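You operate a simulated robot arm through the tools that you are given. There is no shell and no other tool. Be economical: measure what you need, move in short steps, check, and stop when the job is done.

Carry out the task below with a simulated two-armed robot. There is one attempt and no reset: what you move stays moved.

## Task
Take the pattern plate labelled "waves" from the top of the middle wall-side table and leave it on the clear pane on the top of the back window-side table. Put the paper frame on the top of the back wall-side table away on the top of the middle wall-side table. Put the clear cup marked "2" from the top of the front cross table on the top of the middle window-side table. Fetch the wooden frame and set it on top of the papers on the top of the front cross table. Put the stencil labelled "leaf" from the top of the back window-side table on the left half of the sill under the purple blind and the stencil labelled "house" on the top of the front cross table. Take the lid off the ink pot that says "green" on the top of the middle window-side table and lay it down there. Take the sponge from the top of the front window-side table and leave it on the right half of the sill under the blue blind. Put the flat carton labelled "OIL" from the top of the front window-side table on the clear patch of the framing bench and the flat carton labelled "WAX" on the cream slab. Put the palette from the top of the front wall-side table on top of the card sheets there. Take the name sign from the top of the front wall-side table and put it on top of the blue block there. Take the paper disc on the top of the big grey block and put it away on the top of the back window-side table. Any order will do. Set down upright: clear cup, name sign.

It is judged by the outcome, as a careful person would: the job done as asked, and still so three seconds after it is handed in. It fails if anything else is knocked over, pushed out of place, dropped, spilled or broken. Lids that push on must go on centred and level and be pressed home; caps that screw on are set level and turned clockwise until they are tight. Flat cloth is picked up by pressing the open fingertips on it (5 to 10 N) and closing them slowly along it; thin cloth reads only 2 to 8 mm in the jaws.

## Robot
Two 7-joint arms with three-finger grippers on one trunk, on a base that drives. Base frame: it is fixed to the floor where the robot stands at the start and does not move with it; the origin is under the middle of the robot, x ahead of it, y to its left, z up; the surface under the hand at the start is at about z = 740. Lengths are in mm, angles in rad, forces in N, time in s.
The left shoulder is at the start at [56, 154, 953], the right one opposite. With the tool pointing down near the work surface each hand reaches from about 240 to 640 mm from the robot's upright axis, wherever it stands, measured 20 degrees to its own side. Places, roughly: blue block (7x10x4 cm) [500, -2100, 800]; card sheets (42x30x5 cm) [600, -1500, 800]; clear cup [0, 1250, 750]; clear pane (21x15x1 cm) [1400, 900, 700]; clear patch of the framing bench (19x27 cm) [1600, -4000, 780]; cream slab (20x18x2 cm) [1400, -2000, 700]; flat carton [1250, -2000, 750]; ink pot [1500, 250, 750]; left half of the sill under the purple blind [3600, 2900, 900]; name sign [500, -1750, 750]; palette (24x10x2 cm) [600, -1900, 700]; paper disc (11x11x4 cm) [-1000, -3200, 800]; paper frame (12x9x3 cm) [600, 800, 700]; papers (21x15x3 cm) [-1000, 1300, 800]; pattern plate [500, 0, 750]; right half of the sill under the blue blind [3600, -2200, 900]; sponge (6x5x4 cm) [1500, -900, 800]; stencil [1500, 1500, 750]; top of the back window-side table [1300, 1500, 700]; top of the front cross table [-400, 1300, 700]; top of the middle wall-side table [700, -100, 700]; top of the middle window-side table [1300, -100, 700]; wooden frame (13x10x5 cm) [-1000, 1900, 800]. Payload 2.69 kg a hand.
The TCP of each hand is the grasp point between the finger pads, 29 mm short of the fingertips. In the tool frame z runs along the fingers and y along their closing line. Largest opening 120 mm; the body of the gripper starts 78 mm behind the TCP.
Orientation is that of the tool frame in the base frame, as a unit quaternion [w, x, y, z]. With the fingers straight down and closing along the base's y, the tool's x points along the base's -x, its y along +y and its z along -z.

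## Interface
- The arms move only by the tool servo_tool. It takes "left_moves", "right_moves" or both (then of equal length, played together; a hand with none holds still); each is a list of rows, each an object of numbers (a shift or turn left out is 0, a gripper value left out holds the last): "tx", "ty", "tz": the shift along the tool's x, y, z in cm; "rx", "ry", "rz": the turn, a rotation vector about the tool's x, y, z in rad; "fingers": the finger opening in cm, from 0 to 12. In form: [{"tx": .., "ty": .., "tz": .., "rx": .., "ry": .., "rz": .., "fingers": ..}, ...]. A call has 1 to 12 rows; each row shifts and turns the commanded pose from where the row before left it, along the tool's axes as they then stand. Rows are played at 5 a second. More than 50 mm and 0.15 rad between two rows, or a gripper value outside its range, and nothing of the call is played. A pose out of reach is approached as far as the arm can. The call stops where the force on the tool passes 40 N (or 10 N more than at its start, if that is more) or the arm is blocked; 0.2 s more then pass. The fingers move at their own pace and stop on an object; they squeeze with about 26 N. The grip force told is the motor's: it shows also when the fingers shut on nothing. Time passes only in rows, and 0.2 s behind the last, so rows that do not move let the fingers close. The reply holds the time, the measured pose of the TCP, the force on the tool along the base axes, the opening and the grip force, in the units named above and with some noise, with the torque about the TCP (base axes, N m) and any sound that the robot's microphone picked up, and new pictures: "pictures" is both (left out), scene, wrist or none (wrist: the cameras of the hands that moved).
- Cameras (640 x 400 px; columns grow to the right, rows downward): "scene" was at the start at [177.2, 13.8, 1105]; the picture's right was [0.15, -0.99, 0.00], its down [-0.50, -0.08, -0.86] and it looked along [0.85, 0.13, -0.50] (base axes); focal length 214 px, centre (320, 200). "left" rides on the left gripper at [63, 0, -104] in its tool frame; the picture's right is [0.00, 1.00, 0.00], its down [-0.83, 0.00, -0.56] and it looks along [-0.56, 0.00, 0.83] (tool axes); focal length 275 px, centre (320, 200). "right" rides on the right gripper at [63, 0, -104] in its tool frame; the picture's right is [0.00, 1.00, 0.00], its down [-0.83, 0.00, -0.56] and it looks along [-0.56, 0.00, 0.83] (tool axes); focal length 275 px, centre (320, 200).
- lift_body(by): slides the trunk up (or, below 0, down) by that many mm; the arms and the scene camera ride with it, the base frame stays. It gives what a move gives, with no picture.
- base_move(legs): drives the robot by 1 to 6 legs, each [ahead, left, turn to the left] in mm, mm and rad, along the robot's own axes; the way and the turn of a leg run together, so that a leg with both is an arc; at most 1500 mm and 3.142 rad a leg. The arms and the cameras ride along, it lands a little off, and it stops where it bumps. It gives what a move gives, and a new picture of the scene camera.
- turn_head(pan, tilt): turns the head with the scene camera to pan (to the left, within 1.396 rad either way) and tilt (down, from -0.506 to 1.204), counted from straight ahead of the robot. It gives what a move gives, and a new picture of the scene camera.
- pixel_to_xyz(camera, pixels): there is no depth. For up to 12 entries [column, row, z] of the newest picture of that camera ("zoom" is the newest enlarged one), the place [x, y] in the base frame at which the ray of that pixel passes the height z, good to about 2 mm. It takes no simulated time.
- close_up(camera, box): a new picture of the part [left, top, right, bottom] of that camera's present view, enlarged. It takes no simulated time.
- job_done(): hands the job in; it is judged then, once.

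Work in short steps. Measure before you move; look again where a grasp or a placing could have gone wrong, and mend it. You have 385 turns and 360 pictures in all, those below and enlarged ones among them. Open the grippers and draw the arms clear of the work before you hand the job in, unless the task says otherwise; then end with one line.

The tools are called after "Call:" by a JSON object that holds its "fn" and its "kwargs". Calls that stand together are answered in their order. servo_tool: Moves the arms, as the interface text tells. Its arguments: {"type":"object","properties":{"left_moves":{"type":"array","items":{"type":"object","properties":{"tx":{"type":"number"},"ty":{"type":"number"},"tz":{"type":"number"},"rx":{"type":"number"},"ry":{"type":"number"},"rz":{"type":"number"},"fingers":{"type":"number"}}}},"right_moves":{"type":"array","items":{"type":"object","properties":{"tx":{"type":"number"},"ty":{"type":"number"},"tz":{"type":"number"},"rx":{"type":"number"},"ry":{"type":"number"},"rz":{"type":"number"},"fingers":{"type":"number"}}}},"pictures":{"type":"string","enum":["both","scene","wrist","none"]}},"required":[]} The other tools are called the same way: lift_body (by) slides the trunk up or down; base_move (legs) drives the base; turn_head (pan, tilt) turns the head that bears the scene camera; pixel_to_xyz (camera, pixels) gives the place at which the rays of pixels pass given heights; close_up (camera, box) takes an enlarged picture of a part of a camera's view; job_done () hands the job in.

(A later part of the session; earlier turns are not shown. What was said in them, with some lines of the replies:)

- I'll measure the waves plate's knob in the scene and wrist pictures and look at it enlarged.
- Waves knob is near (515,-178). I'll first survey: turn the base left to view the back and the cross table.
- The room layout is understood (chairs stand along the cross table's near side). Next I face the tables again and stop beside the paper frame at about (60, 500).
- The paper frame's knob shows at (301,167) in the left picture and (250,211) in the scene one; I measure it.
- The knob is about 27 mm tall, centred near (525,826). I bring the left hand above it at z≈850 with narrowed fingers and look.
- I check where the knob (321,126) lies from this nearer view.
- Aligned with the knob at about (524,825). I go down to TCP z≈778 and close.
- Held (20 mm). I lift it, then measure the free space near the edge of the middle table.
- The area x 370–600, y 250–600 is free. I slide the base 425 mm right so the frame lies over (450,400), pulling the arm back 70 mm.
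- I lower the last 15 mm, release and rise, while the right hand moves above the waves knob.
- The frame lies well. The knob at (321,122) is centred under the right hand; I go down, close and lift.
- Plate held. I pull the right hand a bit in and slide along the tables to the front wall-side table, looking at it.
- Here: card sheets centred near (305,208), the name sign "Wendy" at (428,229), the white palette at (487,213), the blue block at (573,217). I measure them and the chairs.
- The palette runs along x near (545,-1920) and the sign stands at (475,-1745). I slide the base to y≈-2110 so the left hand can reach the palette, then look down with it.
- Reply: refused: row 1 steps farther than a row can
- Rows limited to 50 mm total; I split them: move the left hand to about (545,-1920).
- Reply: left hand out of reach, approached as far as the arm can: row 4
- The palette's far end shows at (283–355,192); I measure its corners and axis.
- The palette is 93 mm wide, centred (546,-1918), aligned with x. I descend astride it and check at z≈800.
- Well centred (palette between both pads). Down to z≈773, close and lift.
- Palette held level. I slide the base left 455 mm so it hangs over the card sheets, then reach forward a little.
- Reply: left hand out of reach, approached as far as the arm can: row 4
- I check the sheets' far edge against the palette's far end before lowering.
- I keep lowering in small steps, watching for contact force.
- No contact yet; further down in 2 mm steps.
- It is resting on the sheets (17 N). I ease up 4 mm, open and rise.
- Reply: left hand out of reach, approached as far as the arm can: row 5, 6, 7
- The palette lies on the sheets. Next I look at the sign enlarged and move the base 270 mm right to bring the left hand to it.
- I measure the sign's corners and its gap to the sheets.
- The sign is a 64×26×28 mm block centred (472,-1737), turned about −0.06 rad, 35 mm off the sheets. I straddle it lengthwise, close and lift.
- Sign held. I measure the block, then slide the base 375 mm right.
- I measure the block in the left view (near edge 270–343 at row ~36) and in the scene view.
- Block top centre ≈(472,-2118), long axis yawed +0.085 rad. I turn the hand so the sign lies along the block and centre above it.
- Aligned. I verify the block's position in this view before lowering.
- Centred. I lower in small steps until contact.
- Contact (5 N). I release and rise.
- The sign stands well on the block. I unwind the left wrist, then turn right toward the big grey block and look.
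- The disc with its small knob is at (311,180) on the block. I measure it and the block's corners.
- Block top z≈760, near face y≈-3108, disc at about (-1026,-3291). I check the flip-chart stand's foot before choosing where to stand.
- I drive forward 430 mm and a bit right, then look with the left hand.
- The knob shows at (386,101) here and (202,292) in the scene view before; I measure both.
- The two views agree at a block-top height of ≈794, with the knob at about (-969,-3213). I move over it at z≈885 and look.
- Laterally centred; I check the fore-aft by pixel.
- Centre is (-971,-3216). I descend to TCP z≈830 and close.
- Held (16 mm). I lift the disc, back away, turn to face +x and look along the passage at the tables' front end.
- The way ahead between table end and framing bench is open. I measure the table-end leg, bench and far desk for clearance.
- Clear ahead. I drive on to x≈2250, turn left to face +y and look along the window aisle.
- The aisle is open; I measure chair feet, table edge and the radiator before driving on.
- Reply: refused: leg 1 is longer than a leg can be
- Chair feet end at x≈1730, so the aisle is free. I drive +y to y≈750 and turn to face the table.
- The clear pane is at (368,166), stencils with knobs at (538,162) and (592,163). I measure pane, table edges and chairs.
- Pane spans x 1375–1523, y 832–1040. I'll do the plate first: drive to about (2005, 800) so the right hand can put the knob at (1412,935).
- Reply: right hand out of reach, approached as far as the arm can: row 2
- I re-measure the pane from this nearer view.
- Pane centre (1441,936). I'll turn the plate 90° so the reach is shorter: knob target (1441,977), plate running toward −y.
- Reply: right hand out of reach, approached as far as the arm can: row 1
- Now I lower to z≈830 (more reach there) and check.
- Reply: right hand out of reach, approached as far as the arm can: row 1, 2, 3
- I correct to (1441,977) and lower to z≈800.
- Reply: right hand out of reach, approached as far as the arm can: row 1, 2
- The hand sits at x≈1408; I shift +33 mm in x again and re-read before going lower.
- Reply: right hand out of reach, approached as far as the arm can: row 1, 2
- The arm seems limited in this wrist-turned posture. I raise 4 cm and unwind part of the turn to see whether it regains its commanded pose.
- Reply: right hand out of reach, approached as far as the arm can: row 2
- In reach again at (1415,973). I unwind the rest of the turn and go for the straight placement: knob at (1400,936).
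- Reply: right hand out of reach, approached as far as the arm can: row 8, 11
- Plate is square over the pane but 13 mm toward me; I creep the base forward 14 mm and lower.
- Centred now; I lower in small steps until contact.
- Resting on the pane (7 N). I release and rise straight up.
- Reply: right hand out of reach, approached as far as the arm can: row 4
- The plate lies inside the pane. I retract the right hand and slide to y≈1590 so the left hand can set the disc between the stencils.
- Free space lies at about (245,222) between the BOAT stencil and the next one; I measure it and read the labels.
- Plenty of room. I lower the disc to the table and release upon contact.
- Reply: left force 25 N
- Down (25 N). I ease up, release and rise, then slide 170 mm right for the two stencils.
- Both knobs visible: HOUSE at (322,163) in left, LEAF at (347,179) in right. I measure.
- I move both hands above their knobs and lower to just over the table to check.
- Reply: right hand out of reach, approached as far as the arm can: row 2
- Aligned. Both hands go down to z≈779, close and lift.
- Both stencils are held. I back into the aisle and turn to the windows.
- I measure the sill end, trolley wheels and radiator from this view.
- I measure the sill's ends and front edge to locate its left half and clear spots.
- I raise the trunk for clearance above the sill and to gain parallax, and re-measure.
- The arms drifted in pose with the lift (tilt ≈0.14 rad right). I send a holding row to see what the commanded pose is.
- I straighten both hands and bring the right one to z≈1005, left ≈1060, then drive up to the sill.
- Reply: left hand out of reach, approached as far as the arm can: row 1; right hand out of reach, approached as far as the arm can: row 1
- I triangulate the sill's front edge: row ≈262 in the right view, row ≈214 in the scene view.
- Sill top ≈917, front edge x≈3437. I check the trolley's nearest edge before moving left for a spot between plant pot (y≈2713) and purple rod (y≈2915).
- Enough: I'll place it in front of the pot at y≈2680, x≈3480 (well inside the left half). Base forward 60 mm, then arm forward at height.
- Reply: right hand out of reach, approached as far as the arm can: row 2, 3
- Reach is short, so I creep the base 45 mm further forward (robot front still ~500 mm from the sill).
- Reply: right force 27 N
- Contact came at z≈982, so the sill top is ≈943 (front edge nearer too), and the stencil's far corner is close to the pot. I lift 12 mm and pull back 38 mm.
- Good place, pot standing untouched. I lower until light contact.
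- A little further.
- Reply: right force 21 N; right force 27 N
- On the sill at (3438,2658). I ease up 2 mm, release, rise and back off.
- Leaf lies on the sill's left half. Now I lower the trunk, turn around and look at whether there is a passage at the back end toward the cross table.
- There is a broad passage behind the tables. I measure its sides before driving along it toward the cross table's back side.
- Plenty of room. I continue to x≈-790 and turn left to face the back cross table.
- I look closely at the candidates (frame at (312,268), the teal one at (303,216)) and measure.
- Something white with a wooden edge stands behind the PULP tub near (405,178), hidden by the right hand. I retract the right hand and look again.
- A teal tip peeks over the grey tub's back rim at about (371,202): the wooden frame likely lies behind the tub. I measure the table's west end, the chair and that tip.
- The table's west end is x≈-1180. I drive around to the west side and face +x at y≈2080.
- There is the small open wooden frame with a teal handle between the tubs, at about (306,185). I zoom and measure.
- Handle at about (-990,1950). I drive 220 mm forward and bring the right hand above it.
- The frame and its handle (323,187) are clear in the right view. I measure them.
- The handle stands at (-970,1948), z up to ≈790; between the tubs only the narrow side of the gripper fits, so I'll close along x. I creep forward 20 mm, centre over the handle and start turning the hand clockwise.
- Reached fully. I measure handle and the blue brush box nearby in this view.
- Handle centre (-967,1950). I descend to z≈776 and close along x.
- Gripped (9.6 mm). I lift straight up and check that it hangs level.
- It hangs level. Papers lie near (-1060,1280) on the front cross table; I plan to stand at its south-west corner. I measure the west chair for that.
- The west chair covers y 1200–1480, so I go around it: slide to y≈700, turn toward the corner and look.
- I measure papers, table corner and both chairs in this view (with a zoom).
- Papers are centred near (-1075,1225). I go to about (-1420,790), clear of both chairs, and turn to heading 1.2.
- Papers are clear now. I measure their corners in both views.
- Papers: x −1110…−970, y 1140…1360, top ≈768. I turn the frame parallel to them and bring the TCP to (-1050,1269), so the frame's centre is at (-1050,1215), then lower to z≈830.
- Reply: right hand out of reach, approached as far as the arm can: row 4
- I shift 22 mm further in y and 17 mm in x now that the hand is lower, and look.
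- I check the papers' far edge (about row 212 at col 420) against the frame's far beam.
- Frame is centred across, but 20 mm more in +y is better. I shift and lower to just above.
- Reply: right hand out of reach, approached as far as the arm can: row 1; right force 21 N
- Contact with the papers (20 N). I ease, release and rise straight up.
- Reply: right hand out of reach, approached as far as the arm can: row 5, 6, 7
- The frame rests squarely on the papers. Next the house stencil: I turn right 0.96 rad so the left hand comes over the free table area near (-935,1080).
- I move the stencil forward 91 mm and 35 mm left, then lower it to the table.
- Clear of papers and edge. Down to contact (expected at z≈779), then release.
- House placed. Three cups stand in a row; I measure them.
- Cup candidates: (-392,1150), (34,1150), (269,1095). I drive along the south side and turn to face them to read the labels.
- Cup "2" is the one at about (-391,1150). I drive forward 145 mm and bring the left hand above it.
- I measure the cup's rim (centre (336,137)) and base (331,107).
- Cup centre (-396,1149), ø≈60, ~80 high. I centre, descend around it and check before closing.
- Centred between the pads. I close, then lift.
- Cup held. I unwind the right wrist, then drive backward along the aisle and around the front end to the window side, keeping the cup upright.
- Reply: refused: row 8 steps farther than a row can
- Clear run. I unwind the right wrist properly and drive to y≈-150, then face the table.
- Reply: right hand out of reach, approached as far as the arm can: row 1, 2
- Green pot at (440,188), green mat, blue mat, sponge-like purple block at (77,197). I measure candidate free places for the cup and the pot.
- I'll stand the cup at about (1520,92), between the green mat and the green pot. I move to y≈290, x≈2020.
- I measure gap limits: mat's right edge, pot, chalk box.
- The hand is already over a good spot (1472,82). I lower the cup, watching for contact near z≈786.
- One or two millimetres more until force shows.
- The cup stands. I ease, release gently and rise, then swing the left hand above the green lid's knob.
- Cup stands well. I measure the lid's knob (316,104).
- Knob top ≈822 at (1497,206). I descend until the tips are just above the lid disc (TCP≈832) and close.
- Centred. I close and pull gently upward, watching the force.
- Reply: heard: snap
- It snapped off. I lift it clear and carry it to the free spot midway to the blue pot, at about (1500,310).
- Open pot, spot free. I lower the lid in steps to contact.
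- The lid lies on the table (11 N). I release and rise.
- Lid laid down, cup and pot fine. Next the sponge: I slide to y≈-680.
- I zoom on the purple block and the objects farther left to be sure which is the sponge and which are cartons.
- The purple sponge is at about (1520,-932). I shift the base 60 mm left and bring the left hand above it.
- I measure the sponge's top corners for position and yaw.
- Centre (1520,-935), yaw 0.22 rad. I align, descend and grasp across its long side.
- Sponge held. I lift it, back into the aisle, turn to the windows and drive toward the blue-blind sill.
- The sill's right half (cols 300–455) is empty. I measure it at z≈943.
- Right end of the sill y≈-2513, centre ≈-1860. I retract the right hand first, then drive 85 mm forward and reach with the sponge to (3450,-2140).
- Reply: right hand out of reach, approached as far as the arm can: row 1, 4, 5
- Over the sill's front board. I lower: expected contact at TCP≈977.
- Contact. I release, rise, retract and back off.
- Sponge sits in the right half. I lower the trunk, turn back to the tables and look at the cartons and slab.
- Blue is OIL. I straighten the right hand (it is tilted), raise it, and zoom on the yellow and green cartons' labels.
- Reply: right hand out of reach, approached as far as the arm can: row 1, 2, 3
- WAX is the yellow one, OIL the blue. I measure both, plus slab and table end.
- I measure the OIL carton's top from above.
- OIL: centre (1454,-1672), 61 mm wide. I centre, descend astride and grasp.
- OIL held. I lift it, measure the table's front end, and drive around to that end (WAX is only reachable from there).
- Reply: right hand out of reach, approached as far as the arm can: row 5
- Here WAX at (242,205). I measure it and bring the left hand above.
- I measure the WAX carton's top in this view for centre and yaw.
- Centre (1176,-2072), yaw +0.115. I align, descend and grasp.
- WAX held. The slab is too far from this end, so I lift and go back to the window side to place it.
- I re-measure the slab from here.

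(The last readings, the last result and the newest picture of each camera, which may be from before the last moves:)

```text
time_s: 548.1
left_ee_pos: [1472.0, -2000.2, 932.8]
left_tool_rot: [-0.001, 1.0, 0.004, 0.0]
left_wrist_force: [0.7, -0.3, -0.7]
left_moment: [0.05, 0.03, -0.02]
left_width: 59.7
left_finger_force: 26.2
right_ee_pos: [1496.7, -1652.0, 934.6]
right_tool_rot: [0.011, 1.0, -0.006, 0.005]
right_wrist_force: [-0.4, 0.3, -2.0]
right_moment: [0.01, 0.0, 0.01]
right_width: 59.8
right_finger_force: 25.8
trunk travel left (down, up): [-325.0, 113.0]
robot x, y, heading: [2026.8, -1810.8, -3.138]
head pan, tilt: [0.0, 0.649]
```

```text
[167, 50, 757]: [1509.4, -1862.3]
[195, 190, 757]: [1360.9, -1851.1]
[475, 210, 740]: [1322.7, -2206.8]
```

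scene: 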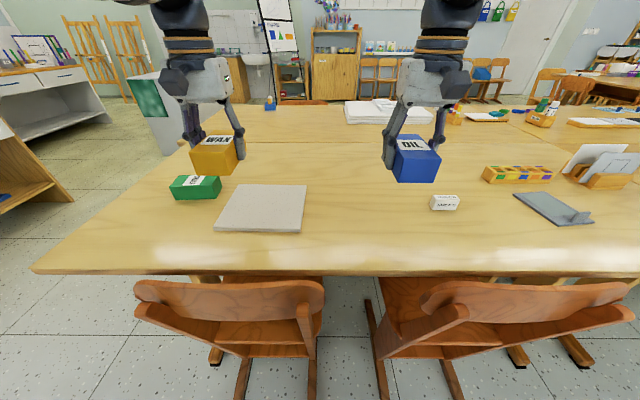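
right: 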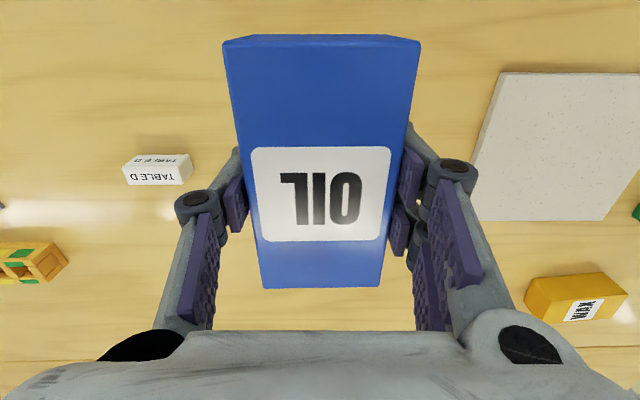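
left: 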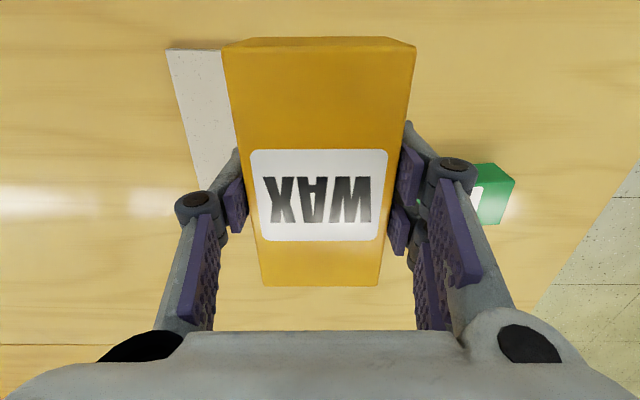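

Slab centre (1428,-1950). I move the carton above it and lower to z≈815.

Call:
{"fn": "servo_tool", "kwargs": {"left_moves": [{"ty": -2.5, "tz": 4}, {"ty": -2.5, "tz": 4}, {"tz": 3.5}, {"tx": -2}, {"tx": -2}, {}], "pictures": "both"}}

```text
time_s: 549.5
left_ee_pos: [1432.8, -1949.4, 819.1]
left_tool_rot: [-0.001, 1.0, 0.004, 0.0]
left_wrist_force: [0.5, -0.1, -1.2]
left_moment: [0.03, 0.0, 0.0]
left_width: 59.5
left_finger_force: 26.1
right_ee_pos: [1495.7, -1651.9, 933.9]
right_tool_rot: [0.01, 1.0, -0.006, 0.006]
right_wrist_force: [-0.2, 0.8, -1.0]
right_moment: [-0.01, 0.02, -0.01]
right_width: 59.7
right_finger_force: 26.4
trunk travel left (down, up): [-325.0, 113.0]
robot x, y, heading: [2026.0, -1810.8, -3.139]
head pan, tilt: [0.0, 0.649]
```

scene: 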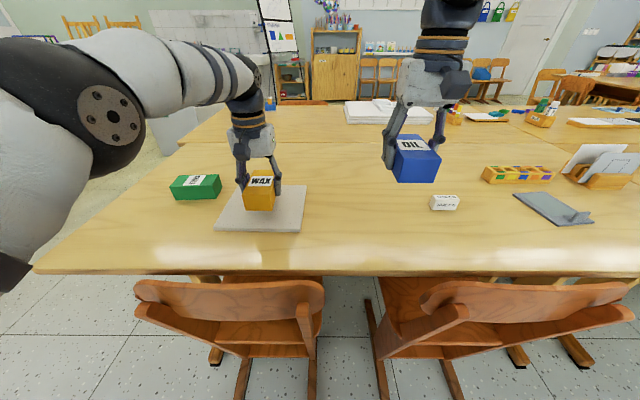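
left: 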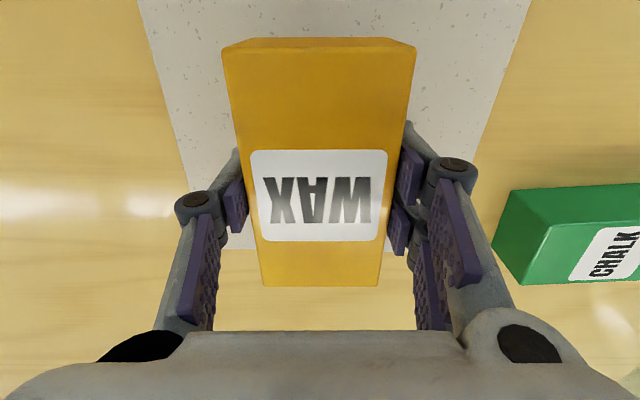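

Well centred. I lower to contact (≈z 794).

Call:
{"fn": "servo_tool", "kwargs": {"left_moves": [{"tz": 1.2}, {"tz": 0.6}, {"tz": 0.3}, {}], "pictures": "none"}}

Call:
{"fn": "servo_tool", "kwargs": {"left_moves": [{"tz": 0.3}, {"tz": 0.2}, {}], "pictures": "none"}}

```text
time_s: 550.5
left_ee_pos: [1433.7, -1949.7, 797.7]
left_tool_rot: [-0.001, 1.0, 0.004, 0.0]
left_wrist_force: [0.0, 0.1, -1.9]
left_moment: [0.03, 0.03, 0.01]
left_width: 59.6
left_finger_force: 26.0
right_ee_pos: [1496.8, -1651.1, 933.1]
right_tool_rot: [0.01, 1.0, -0.007, 0.006]
right_wrist_force: [0.4, -0.4, -1.9]
right_moment: [0.03, 0.01, -0.01]
right_width: 59.7
right_finger_force: 26.4
trunk travel left (down, up): [-325.0, 113.0]
robot x, y, heading: [2025.5, -1806.4, -3.136]
head pan, tilt: [0.0, 0.649]
```

```text
time_s: 551.3
left_ee_pos: [1433.0, -1948.6, 792.7]
left_tool_rot: [-0.001, 1.0, 0.004, 0.0]
left_wrist_force: [0.1, -0.4, -1.1]
left_moment: [-0.02, 0.0, -0.04]
left_width: 59.6
left_finger_force: 25.8
right_ee_pos: [1497.3, -1651.4, 932.5]
right_tool_rot: [0.01, 1.0, -0.007, 0.005]
right_wrist_force: [0.3, -0.3, -0.8]
right_moment: [-0.01, 0.03, -0.01]
right_width: 59.4
right_finger_force: 26.5
trunk travel left (down, up): [-325.0, 113.0]
robot x, y, heading: [2029.6, -1806.8, -3.138]
head pan, tilt: [0.0, 0.649]
```

Call:
{"fn": "servo_tool", "kwargs": {"left_moves": [{"tz": 0.3}, {"tz": 0.2}, {}], "pictures": "none"}}

Call:
{"fn": "servo_tool", "kwargs": {"left_moves": [{"tz": 0.2}, {"tz": 0.2}, {}], "pictures": "wrist"}}

```text
time_s: 552.1
left_ee_pos: [1430.9, -1948.4, 786.7]
left_tool_rot: [-0.001, 1.0, 0.003, 0.0]
left_wrist_force: [-1.2, -0.1, -1.3]
left_moment: [0.02, 0.02, -0.01]
left_width: 59.7
left_finger_force: 25.7
right_ee_pos: [1496.6, -1652.4, 933.6]
right_tool_rot: [0.01, 1.0, -0.006, 0.005]
right_wrist_force: [0.0, 0.1, -1.8]
right_moment: [0.03, -0.02, 0.02]
right_width: 59.5
right_finger_force: 26.4
trunk travel left (down, up): [-325.0, 113.0]
robot x, y, heading: [2026.6, -1810.4, -3.14]
head pan, tilt: [0.0, 0.649]
```

```text
time_s: 552.9
left_ee_pos: [1432.0, -1948.8, 785.8]
left_tool_rot: [0.0, 1.0, 0.003, -0.002]
left_wrist_force: [-1.1, -0.6, 16.8]
left_moment: [0.03, -0.52, 0.0]
left_width: 59.7
left_finger_force: 26.0
right_ee_pos: [1499.2, -1651.6, 934.5]
right_tool_rot: [0.01, 1.0, -0.006, 0.005]
right_wrist_force: [-0.3, 0.3, -1.2]
right_moment: [-0.02, -0.02, -0.03]
right_width: 59.6
right_finger_force: 25.8
trunk travel left (down, up): [-325.0, 113.0]
robot x, y, heading: [2028.7, -1805.4, -3.14]
head pan, tilt: [0.0, 0.649]
```

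left: 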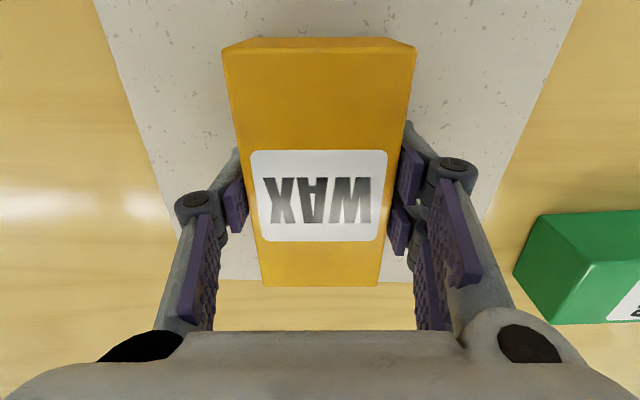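

On the slab. I release and rise.

Call:
{"fn": "servo_tool", "kwargs": {"left_moves": [{"tz": -0.1}, {"fingers": 8.5}, {}, {"tz": -4}, {"tz": -4.5}, {"tz": -4.5, "tx": 1}, {"tz": -3, "tx": 3}], "pictures": "scene"}}

```text
time_s: 554.5
left_ee_pos: [1462.1, -1948.6, 947.6]
left_tool_rot: [0.0, 1.0, 0.003, 0.001]
left_wrist_force: [-0.2, -0.2, -0.6]
left_moment: [0.0, 0.01, 0.03]
left_width: 85.3
left_finger_force: 0.2
left hand out of reach, approached as far as the arm can: row 6, 7
right_ee_pos: [1497.4, -1650.8, 932.8]
right_tool_rot: [0.01, 1.0, -0.006, 0.005]
right_wrist_force: [-0.1, 0.5, -1.5]
right_moment: [0.0, 0.01, 0.03]
right_width: 59.7
right_finger_force: 26.2
trunk travel left (down, up): [-325.0, 113.0]
robot x, y, heading: [2026.2, -1806.9, -3.128]
head pan, tilt: [0.0, 0.649]
```

scene: 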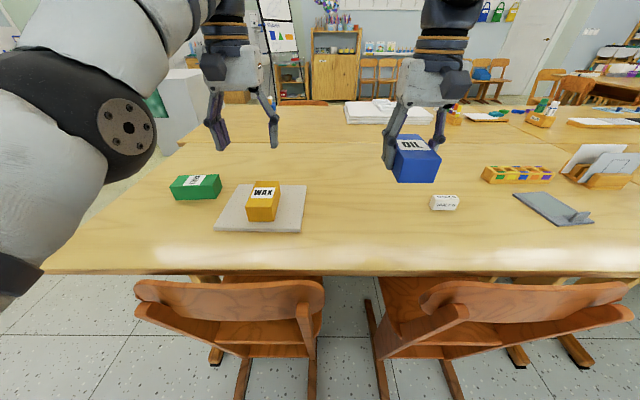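

WAX is on the slab. Now I carry OIL to the framing bench: around the corner, then face −y and look.

Call:
{"fn": "base_move", "kwargs": {"legs": [[-230, 0, -0.013], [0, 1000, 0], [480, 0, 0], [0, 0, 1.57]]}}

Call:
{"fn": "turn_head", "kwargs": {"pan": -0.1, "tilt": 0.4}}

```text
time_s: 570.2
left_ee_pos: [1877.9, -3378.1, 948.9]
left_tool_rot: [-0.001, 0.72, 0.694, 0.0]
left_wrist_force: [-0.2, 0.1, -0.1]
left_moment: [0.04, 0.01, -0.02]
left_width: 85.0
left_finger_force: 0.0
right_ee_pos: [1583.8, -3329.9, 932.9]
right_tool_rot: [0.004, 0.727, 0.687, 0.011]
right_wrist_force: [0.4, 0.7, -1.1]
right_moment: [0.03, -0.01, 0.0]
right_width: 59.8
right_finger_force: 25.9
trunk travel left (down, up): [-325.0, 113.0]
robot x, y, heading: [1760.1, -2804.4, -1.606]
head pan, tilt: [0.0, 0.649]
```

scene: 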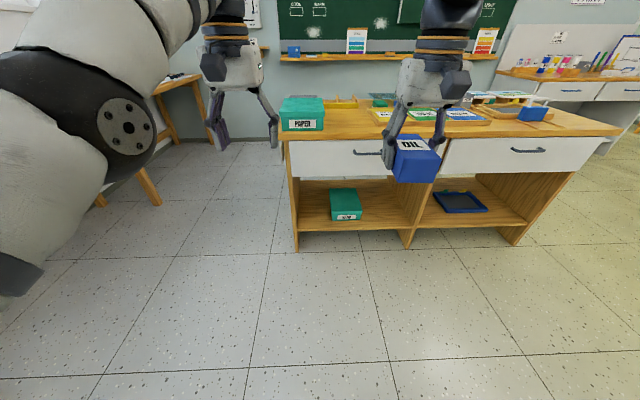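

```text
time_s: 570.9
left_ee_pos: [1877.7, -3379.7, 948.5]
left_tool_rot: [-0.001, 0.72, 0.694, 0.0]
left_wrist_force: [-0.1, -0.2, -0.6]
left_moment: [0.0, 0.0, 0.01]
left_width: 84.9
left_finger_force: 0.1
right_ee_pos: [1582.8, -3330.0, 933.9]
right_tool_rot: [0.003, 0.727, 0.687, 0.01]
right_wrist_force: [0.0, 0.5, -1.5]
right_moment: [0.0, 0.0, 0.01]
right_width: 59.7
right_finger_force: 26.7
trunk travel left (down, up): [-325.0, 113.0]
robot x, y, heading: [1762.1, -2809.8, -1.608]
head pan, tilt: [-0.099, 0.4]
```

scene: 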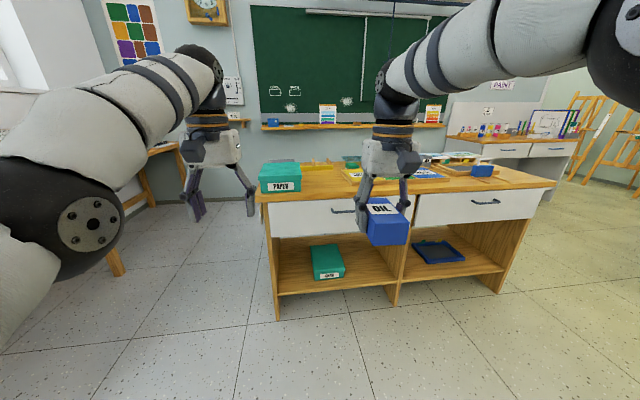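

I measure the bench's front corners and zoom on its top.

Call:
{"fn": "pixel_to_xyz", "kwargs": {"camera": "scene", "pixels": [[278, 318, 0], [498, 292, 0], [262, 203, 780], [553, 184, 780], [262, 203, 800], [300, 190, 780], [320, 175, 780]]}}

Call:
{"fn": "close_up", "kwargs": {"camera": "scene", "box": [240, 130, 560, 250]}}

```text
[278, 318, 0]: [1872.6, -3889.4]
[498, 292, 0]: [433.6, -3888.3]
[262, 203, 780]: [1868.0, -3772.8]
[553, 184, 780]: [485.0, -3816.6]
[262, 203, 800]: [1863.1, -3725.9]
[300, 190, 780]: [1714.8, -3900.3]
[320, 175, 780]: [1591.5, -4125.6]
```

```text
2.00 times, centred on (400, 190) of scene
```

zoom: 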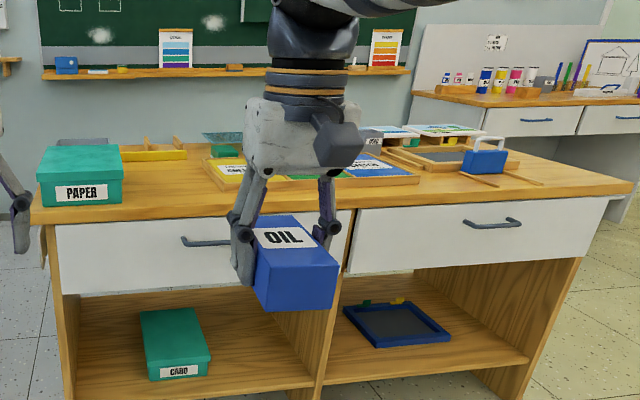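

The clear patch lies right of the PAPER box near x≈1600. I straighten the heading and drive 620 mm forward.

Call:
{"fn": "base_move", "kwargs": {"legs": [[0, 0, 0.036], [620, 0, 0]]}}

Call:
{"fn": "turn_head", "kwargs": {"pan": -0.2, "tilt": 0.65}}

Call:
{"fn": "servo_tool", "kwargs": {"right_moves": [{}], "pictures": "wrist"}}

```text
time_s: 574.8
left_ee_pos: [1896.4, -3987.6, 948.5]
left_tool_rot: [-0.001, 0.707, 0.707, -0.001]
left_wrist_force: [-1.2, 0.5, -0.8]
left_moment: [-0.01, 0.0, 0.02]
left_width: 85.2
left_finger_force: 0.0
right_ee_pos: [1599.3, -3950.0, 932.5]
right_tool_rot: [0.003, 0.714, 0.7, 0.01]
right_wrist_force: [-1.4, -0.9, -1.5]
right_moment: [-0.01, 0.02, 0.01]
right_width: 60.1
right_finger_force: 25.3
trunk travel left (down, up): [-325.0, 113.0]
robot x, y, heading: [1762.9, -3418.1, -1.574]
head pan, tilt: [-0.099, 0.4]
```

scene: 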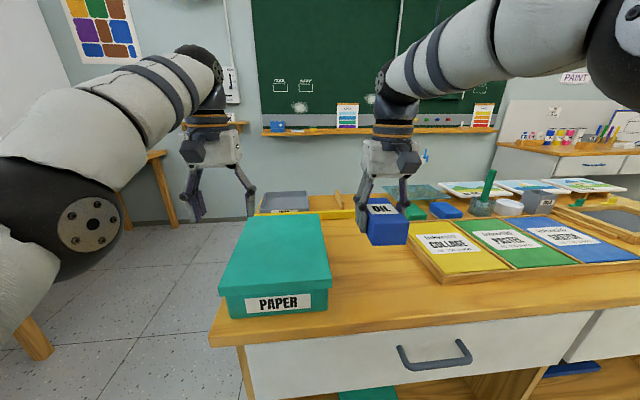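

```text
time_s: 575.5
left_ee_pos: [1897.1, -3988.7, 948.5]
left_tool_rot: [-0.001, 0.708, 0.706, 0.0]
left_wrist_force: [-0.2, 0.3, 1.1]
left_moment: [0.05, -0.01, -0.01]
left_width: 84.9
left_finger_force: 0.1
right_ee_pos: [1600.2, -3950.8, 934.0]
right_tool_rot: [0.004, 0.714, 0.7, 0.01]
right_wrist_force: [-0.3, 0.2, -1.9]
right_moment: [-0.03, -0.01, 0.0]
right_width: 59.5
right_finger_force: 26.0
trunk travel left (down, up): [-325.0, 113.0]
robot x, y, heading: [1760.5, -3422.1, -1.578]
head pan, tilt: [-0.201, 0.649]
```

scene: 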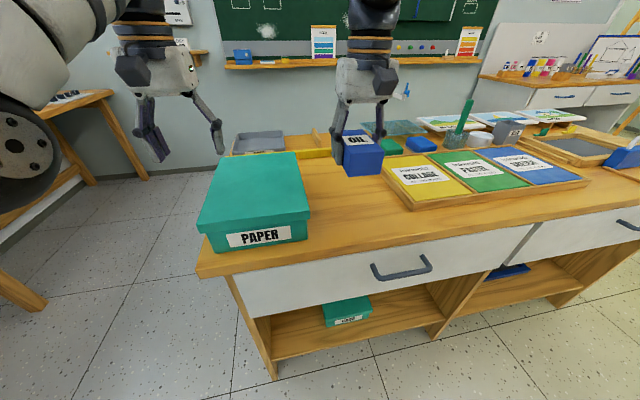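

```text
time_s: 576.0
left_ee_pos: [1895.4, -3988.7, 947.7]
left_tool_rot: [-0.001, 0.707, 0.707, 0.0]
left_wrist_force: [0.4, 0.3, -0.9]
left_moment: [0.01, 0.0, 0.01]
left_width: 84.9
left_finger_force: 0.1
right_ee_pos: [1598.8, -3950.3, 933.3]
right_tool_rot: [0.003, 0.714, 0.7, 0.01]
right_wrist_force: [0.3, 0.2, -1.8]
right_moment: [0.02, -0.01, 0.01]
right_width: 59.6
right_finger_force: 26.0
trunk travel left (down, up): [-325.0, 113.0]
robot x, y, heading: [1761.4, -3421.4, -1.573]
head pan, tilt: [-0.201, 0.649]
```

right: 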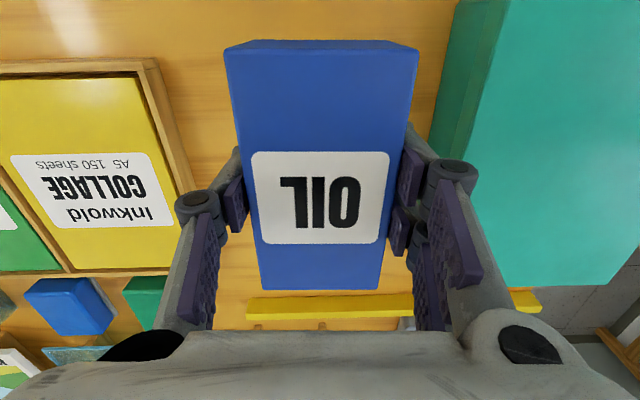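

I measure the patch's limits in both views: PAPER box edge, tray edge, ruler, bench front.

Call:
{"fn": "pixel_to_xyz", "kwargs": {"camera": "scene", "pixels": [[308, 238, 785], [303, 190, 785], [411, 208, 785], [383, 172, 785], [330, 157, 785], [360, 245, 785]]}}

Call:
{"fn": "pixel_to_xyz", "kwargs": {"camera": "right", "pixels": [[430, 140, 785], [155, 60, 800], [190, 190, 800], [245, 300, 790], [415, 150, 785]]}}

Call:
{"fn": "close_up", "kwargs": {"camera": "scene", "box": [290, 130, 430, 260]}}

```text
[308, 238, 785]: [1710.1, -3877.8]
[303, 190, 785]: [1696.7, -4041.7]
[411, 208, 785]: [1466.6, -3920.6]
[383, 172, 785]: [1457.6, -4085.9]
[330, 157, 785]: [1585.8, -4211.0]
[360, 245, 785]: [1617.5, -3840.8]
```

```text
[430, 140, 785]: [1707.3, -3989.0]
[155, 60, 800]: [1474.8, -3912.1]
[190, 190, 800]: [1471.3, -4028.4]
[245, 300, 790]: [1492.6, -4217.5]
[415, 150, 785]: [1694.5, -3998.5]
```

```text
3.08 times, centred on (360, 195) of scene
```

zoom: 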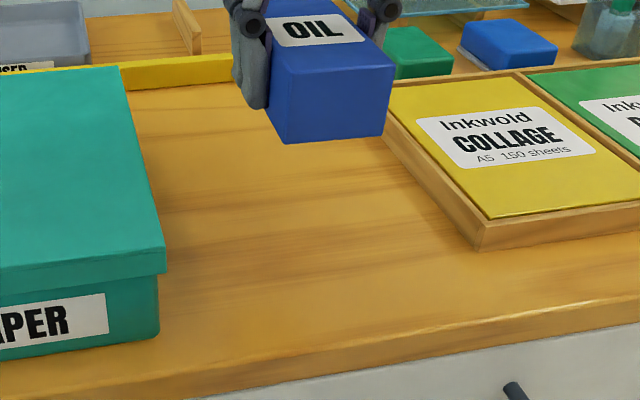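

Patch spans x 1475–1700, y −3840…−4190. I move the carton over (1587,-4000) and lower to z≈845.

Call:
{"fn": "servo_tool", "kwargs": {"right_moves": [{"tz": 4}, {"tz": 4}, {"tx": -2.5, "ty": -1.2}, {"tx": -2.5}, {"tz": 1}, {}], "pictures": "both"}}

```text
time_s: 577.4
left_ee_pos: [1896.4, -3989.6, 947.8]
left_tool_rot: [-0.001, 0.708, 0.706, 0.0]
left_wrist_force: [0.3, 0.5, 0.1]
left_moment: [0.02, -0.02, 0.01]
left_width: 84.9
left_finger_force: 0.2
right_ee_pos: [1588.1, -4000.1, 842.3]
right_tool_rot: [0.003, 0.714, 0.7, 0.01]
right_wrist_force: [-0.2, 0.3, -1.1]
right_moment: [-0.05, -0.03, 0.0]
right_width: 59.7
right_finger_force: 26.0
trunk travel left (down, up): [-325.0, 113.0]
robot x, y, heading: [1762.4, -3423.2, -1.574]
head pan, tilt: [-0.201, 0.649]
```

scene: 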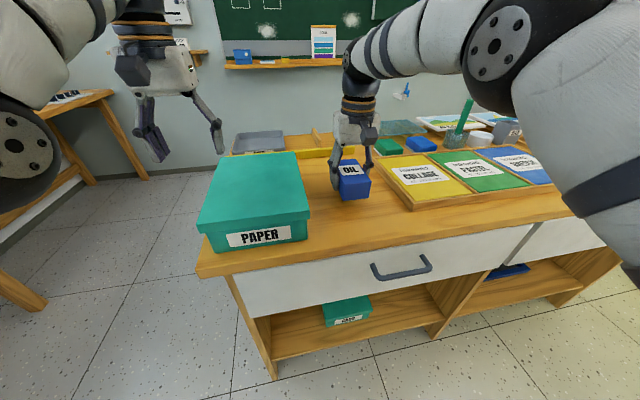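
right: 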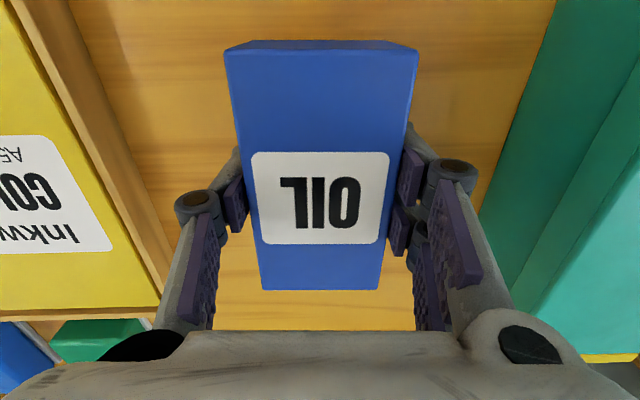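

Good position. I lower to contact step by step.

Call:
{"fn": "servo_tool", "kwargs": {"right_moves": [{"tz": 1}, {"tz": 0.5}, {"tz": 0.5}, {}], "pictures": "none"}}

Call:
{"fn": "servo_tool", "kwargs": {"right_moves": [{"tz": 0.3}, {"tz": 0.3}, {}], "pictures": "none"}}

```text
time_s: 578.4
left_ee_pos: [1896.1, -3989.5, 948.2]
left_tool_rot: [-0.002, 0.708, 0.706, 0.0]
left_wrist_force: [-0.5, 0.0, 0.1]
left_moment: [-0.01, -0.01, -0.01]
left_width: 85.0
left_finger_force: 0.0
right_ee_pos: [1588.2, -3999.5, 821.8]
right_tool_rot: [0.003, 0.714, 0.7, 0.011]
right_wrist_force: [-0.4, 0.9, -2.8]
right_moment: [-0.01, 0.0, 0.03]
right_width: 59.5
right_finger_force: 26.1
trunk travel left (down, up): [-325.0, 113.0]
robot x, y, heading: [1763.3, -3417.4, -1.572]
head pan, tilt: [-0.201, 0.649]
```

```text
time_s: 579.1
left_ee_pos: [1897.4, -3987.1, 947.3]
left_tool_rot: [-0.002, 0.707, 0.707, 0.001]
left_wrist_force: [-0.1, 0.5, -0.4]
left_moment: [-0.01, -0.02, 0.01]
left_width: 84.7
left_finger_force: 0.0
right_ee_pos: [1589.5, -3999.2, 816.5]
right_tool_rot: [0.003, 0.715, 0.7, 0.011]
right_wrist_force: [0.1, 0.5, -1.4]
right_moment: [0.0, -0.01, 0.02]
right_width: 59.7
right_finger_force: 25.8
trunk travel left (down, up): [-325.0, 113.0]
robot x, y, heading: [1761.0, -3422.8, -1.572]
head pan, tilt: [-0.201, 0.649]
```

Call:
{"fn": "servo_tool", "kwargs": {"right_moves": [{"tz": 0.3}, {"tz": 0.3}, {}], "pictures": "none"}}

Call:
{"fn": "servo_tool", "kwargs": {"right_moves": [{"tz": 0.3}, {"tz": 0.2}, {}], "pictures": "none"}}

```text
time_s: 580.0
left_ee_pos: [1897.3, -3986.3, 948.7]
left_tool_rot: [-0.001, 0.708, 0.706, 0.0]
left_wrist_force: [-0.2, -0.2, 0.0]
left_moment: [0.0, 0.02, 0.05]
left_width: 84.8
left_finger_force: 0.0
right_ee_pos: [1589.4, -3999.0, 812.0]
right_tool_rot: [0.004, 0.715, 0.699, 0.009]
right_wrist_force: [-0.3, -1.6, 11.0]
right_moment: [0.25, 0.45, 0.01]
right_width: 59.8
right_finger_force: 26.7
trunk travel left (down, up): [-325.0, 113.0]
robot x, y, heading: [1759.7, -3423.5, -1.572]
head pan, tilt: [-0.201, 0.649]
```

```text
time_s: 580.8
left_ee_pos: [1895.7, -3987.7, 948.4]
left_tool_rot: [0.0, 0.707, 0.707, -0.001]
left_wrist_force: [0.1, 0.7, 0.5]
left_moment: [-0.02, 0.01, 0.03]
left_width: 84.9
left_finger_force: 0.2
right_ee_pos: [1590.2, -3998.2, 807.6]
right_tool_rot: [0.004, 0.714, 0.7, 0.01]
right_wrist_force: [-1.0, -2.5, 23.7]
right_moment: [-0.14, 0.13, -0.02]
right_width: 59.6
right_finger_force: 25.9
trunk travel left (down, up): [-325.0, 113.0]
robot x, y, heading: [1760.8, -3421.4, -1.574]
head pan, tilt: [-0.201, 0.649]
```

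On the bench. I ease, release, rise and check.

Call:
{"fn": "servo_tool", "kwargs": {"right_moves": [{"tz": -0.2}, {"fingers": 8.5}, {}, {"tz": -4}, {"tz": -4.5}, {"tz": -4, "tx": 2}, {"tx": 4}], "pictures": "scene"}}

```text
time_s: 582.4
left_ee_pos: [1894.8, -3987.7, 949.2]
left_tool_rot: [0.0, 0.708, 0.707, 0.001]
left_wrist_force: [-1.1, 0.2, -0.1]
left_moment: [0.01, -0.05, -0.01]
left_width: 84.8
left_finger_force: 0.2
right_ee_pos: [1586.9, -3941.1, 932.1]
right_tool_rot: [-0.001, 0.715, 0.699, 0.015]
right_wrist_force: [-0.7, 0.0, 0.1]
right_moment: [-0.01, -0.03, -0.01]
right_width: 85.0
right_finger_force: 0.1
right hand out of reach, approached as far as the arm can: row 7
trunk travel left (down, up): [-325.0, 113.0]
robot x, y, heading: [1762.4, -3422.8, -1.572]
head pan, tilt: [-0.201, 0.649]
```

scene: 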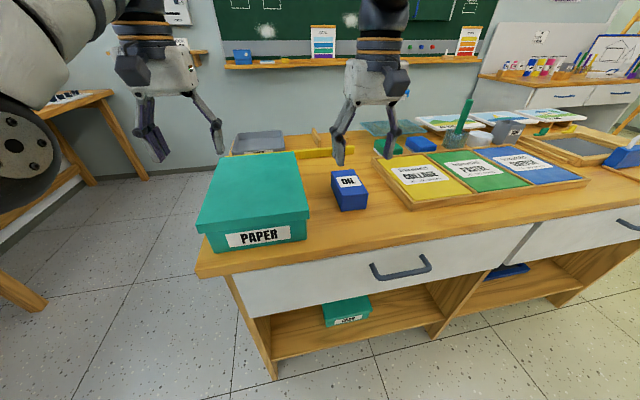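

Everything is placed. I back the robot and arms clear of the bench and take a last look.

Call:
{"fn": "base_move", "kwargs": {"legs": [[-500, 0, 0]]}}

```text
time_s: 585.3
left_ee_pos: [1898.9, -3490.0, 949.3]
left_tool_rot: [-0.001, 0.707, 0.708, 0.0]
left_wrist_force: [0.3, 1.8, 0.5]
left_moment: [0.01, -0.01, -0.03]
left_width: 84.9
left_finger_force: 0.0
right_ee_pos: [1590.7, -3444.5, 931.7]
right_tool_rot: [-0.001, 0.713, 0.701, 0.014]
right_wrist_force: [-0.2, 0.5, -0.5]
right_moment: [-0.02, -0.02, -0.02]
right_width: 85.0
right_finger_force: 0.1
trunk travel left (down, up): [-325.0, 113.0]
robot x, y, heading: [1765.9, -2923.3, -1.566]
head pan, tilt: [-0.201, 0.649]
```

scene: 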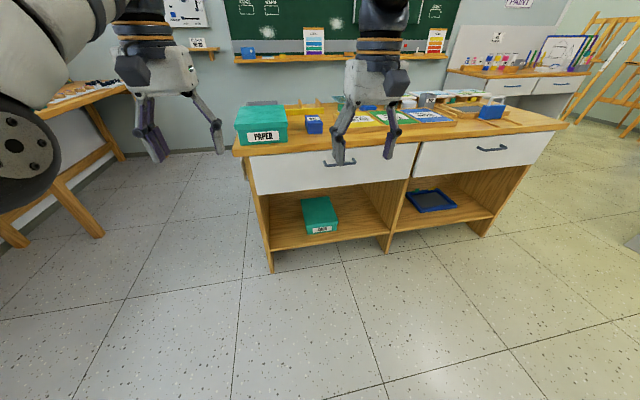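

All items are placed, grippers open and clear; I hand the job in.

Call:
{"fn": "job_done", "kwargs": {}}

```text
The job is handed in.
```

I did every item on the list and handed the job in. The grippers are open and the arms are clear of the work. I did not go back for a final check of every earlier placement before handing in.
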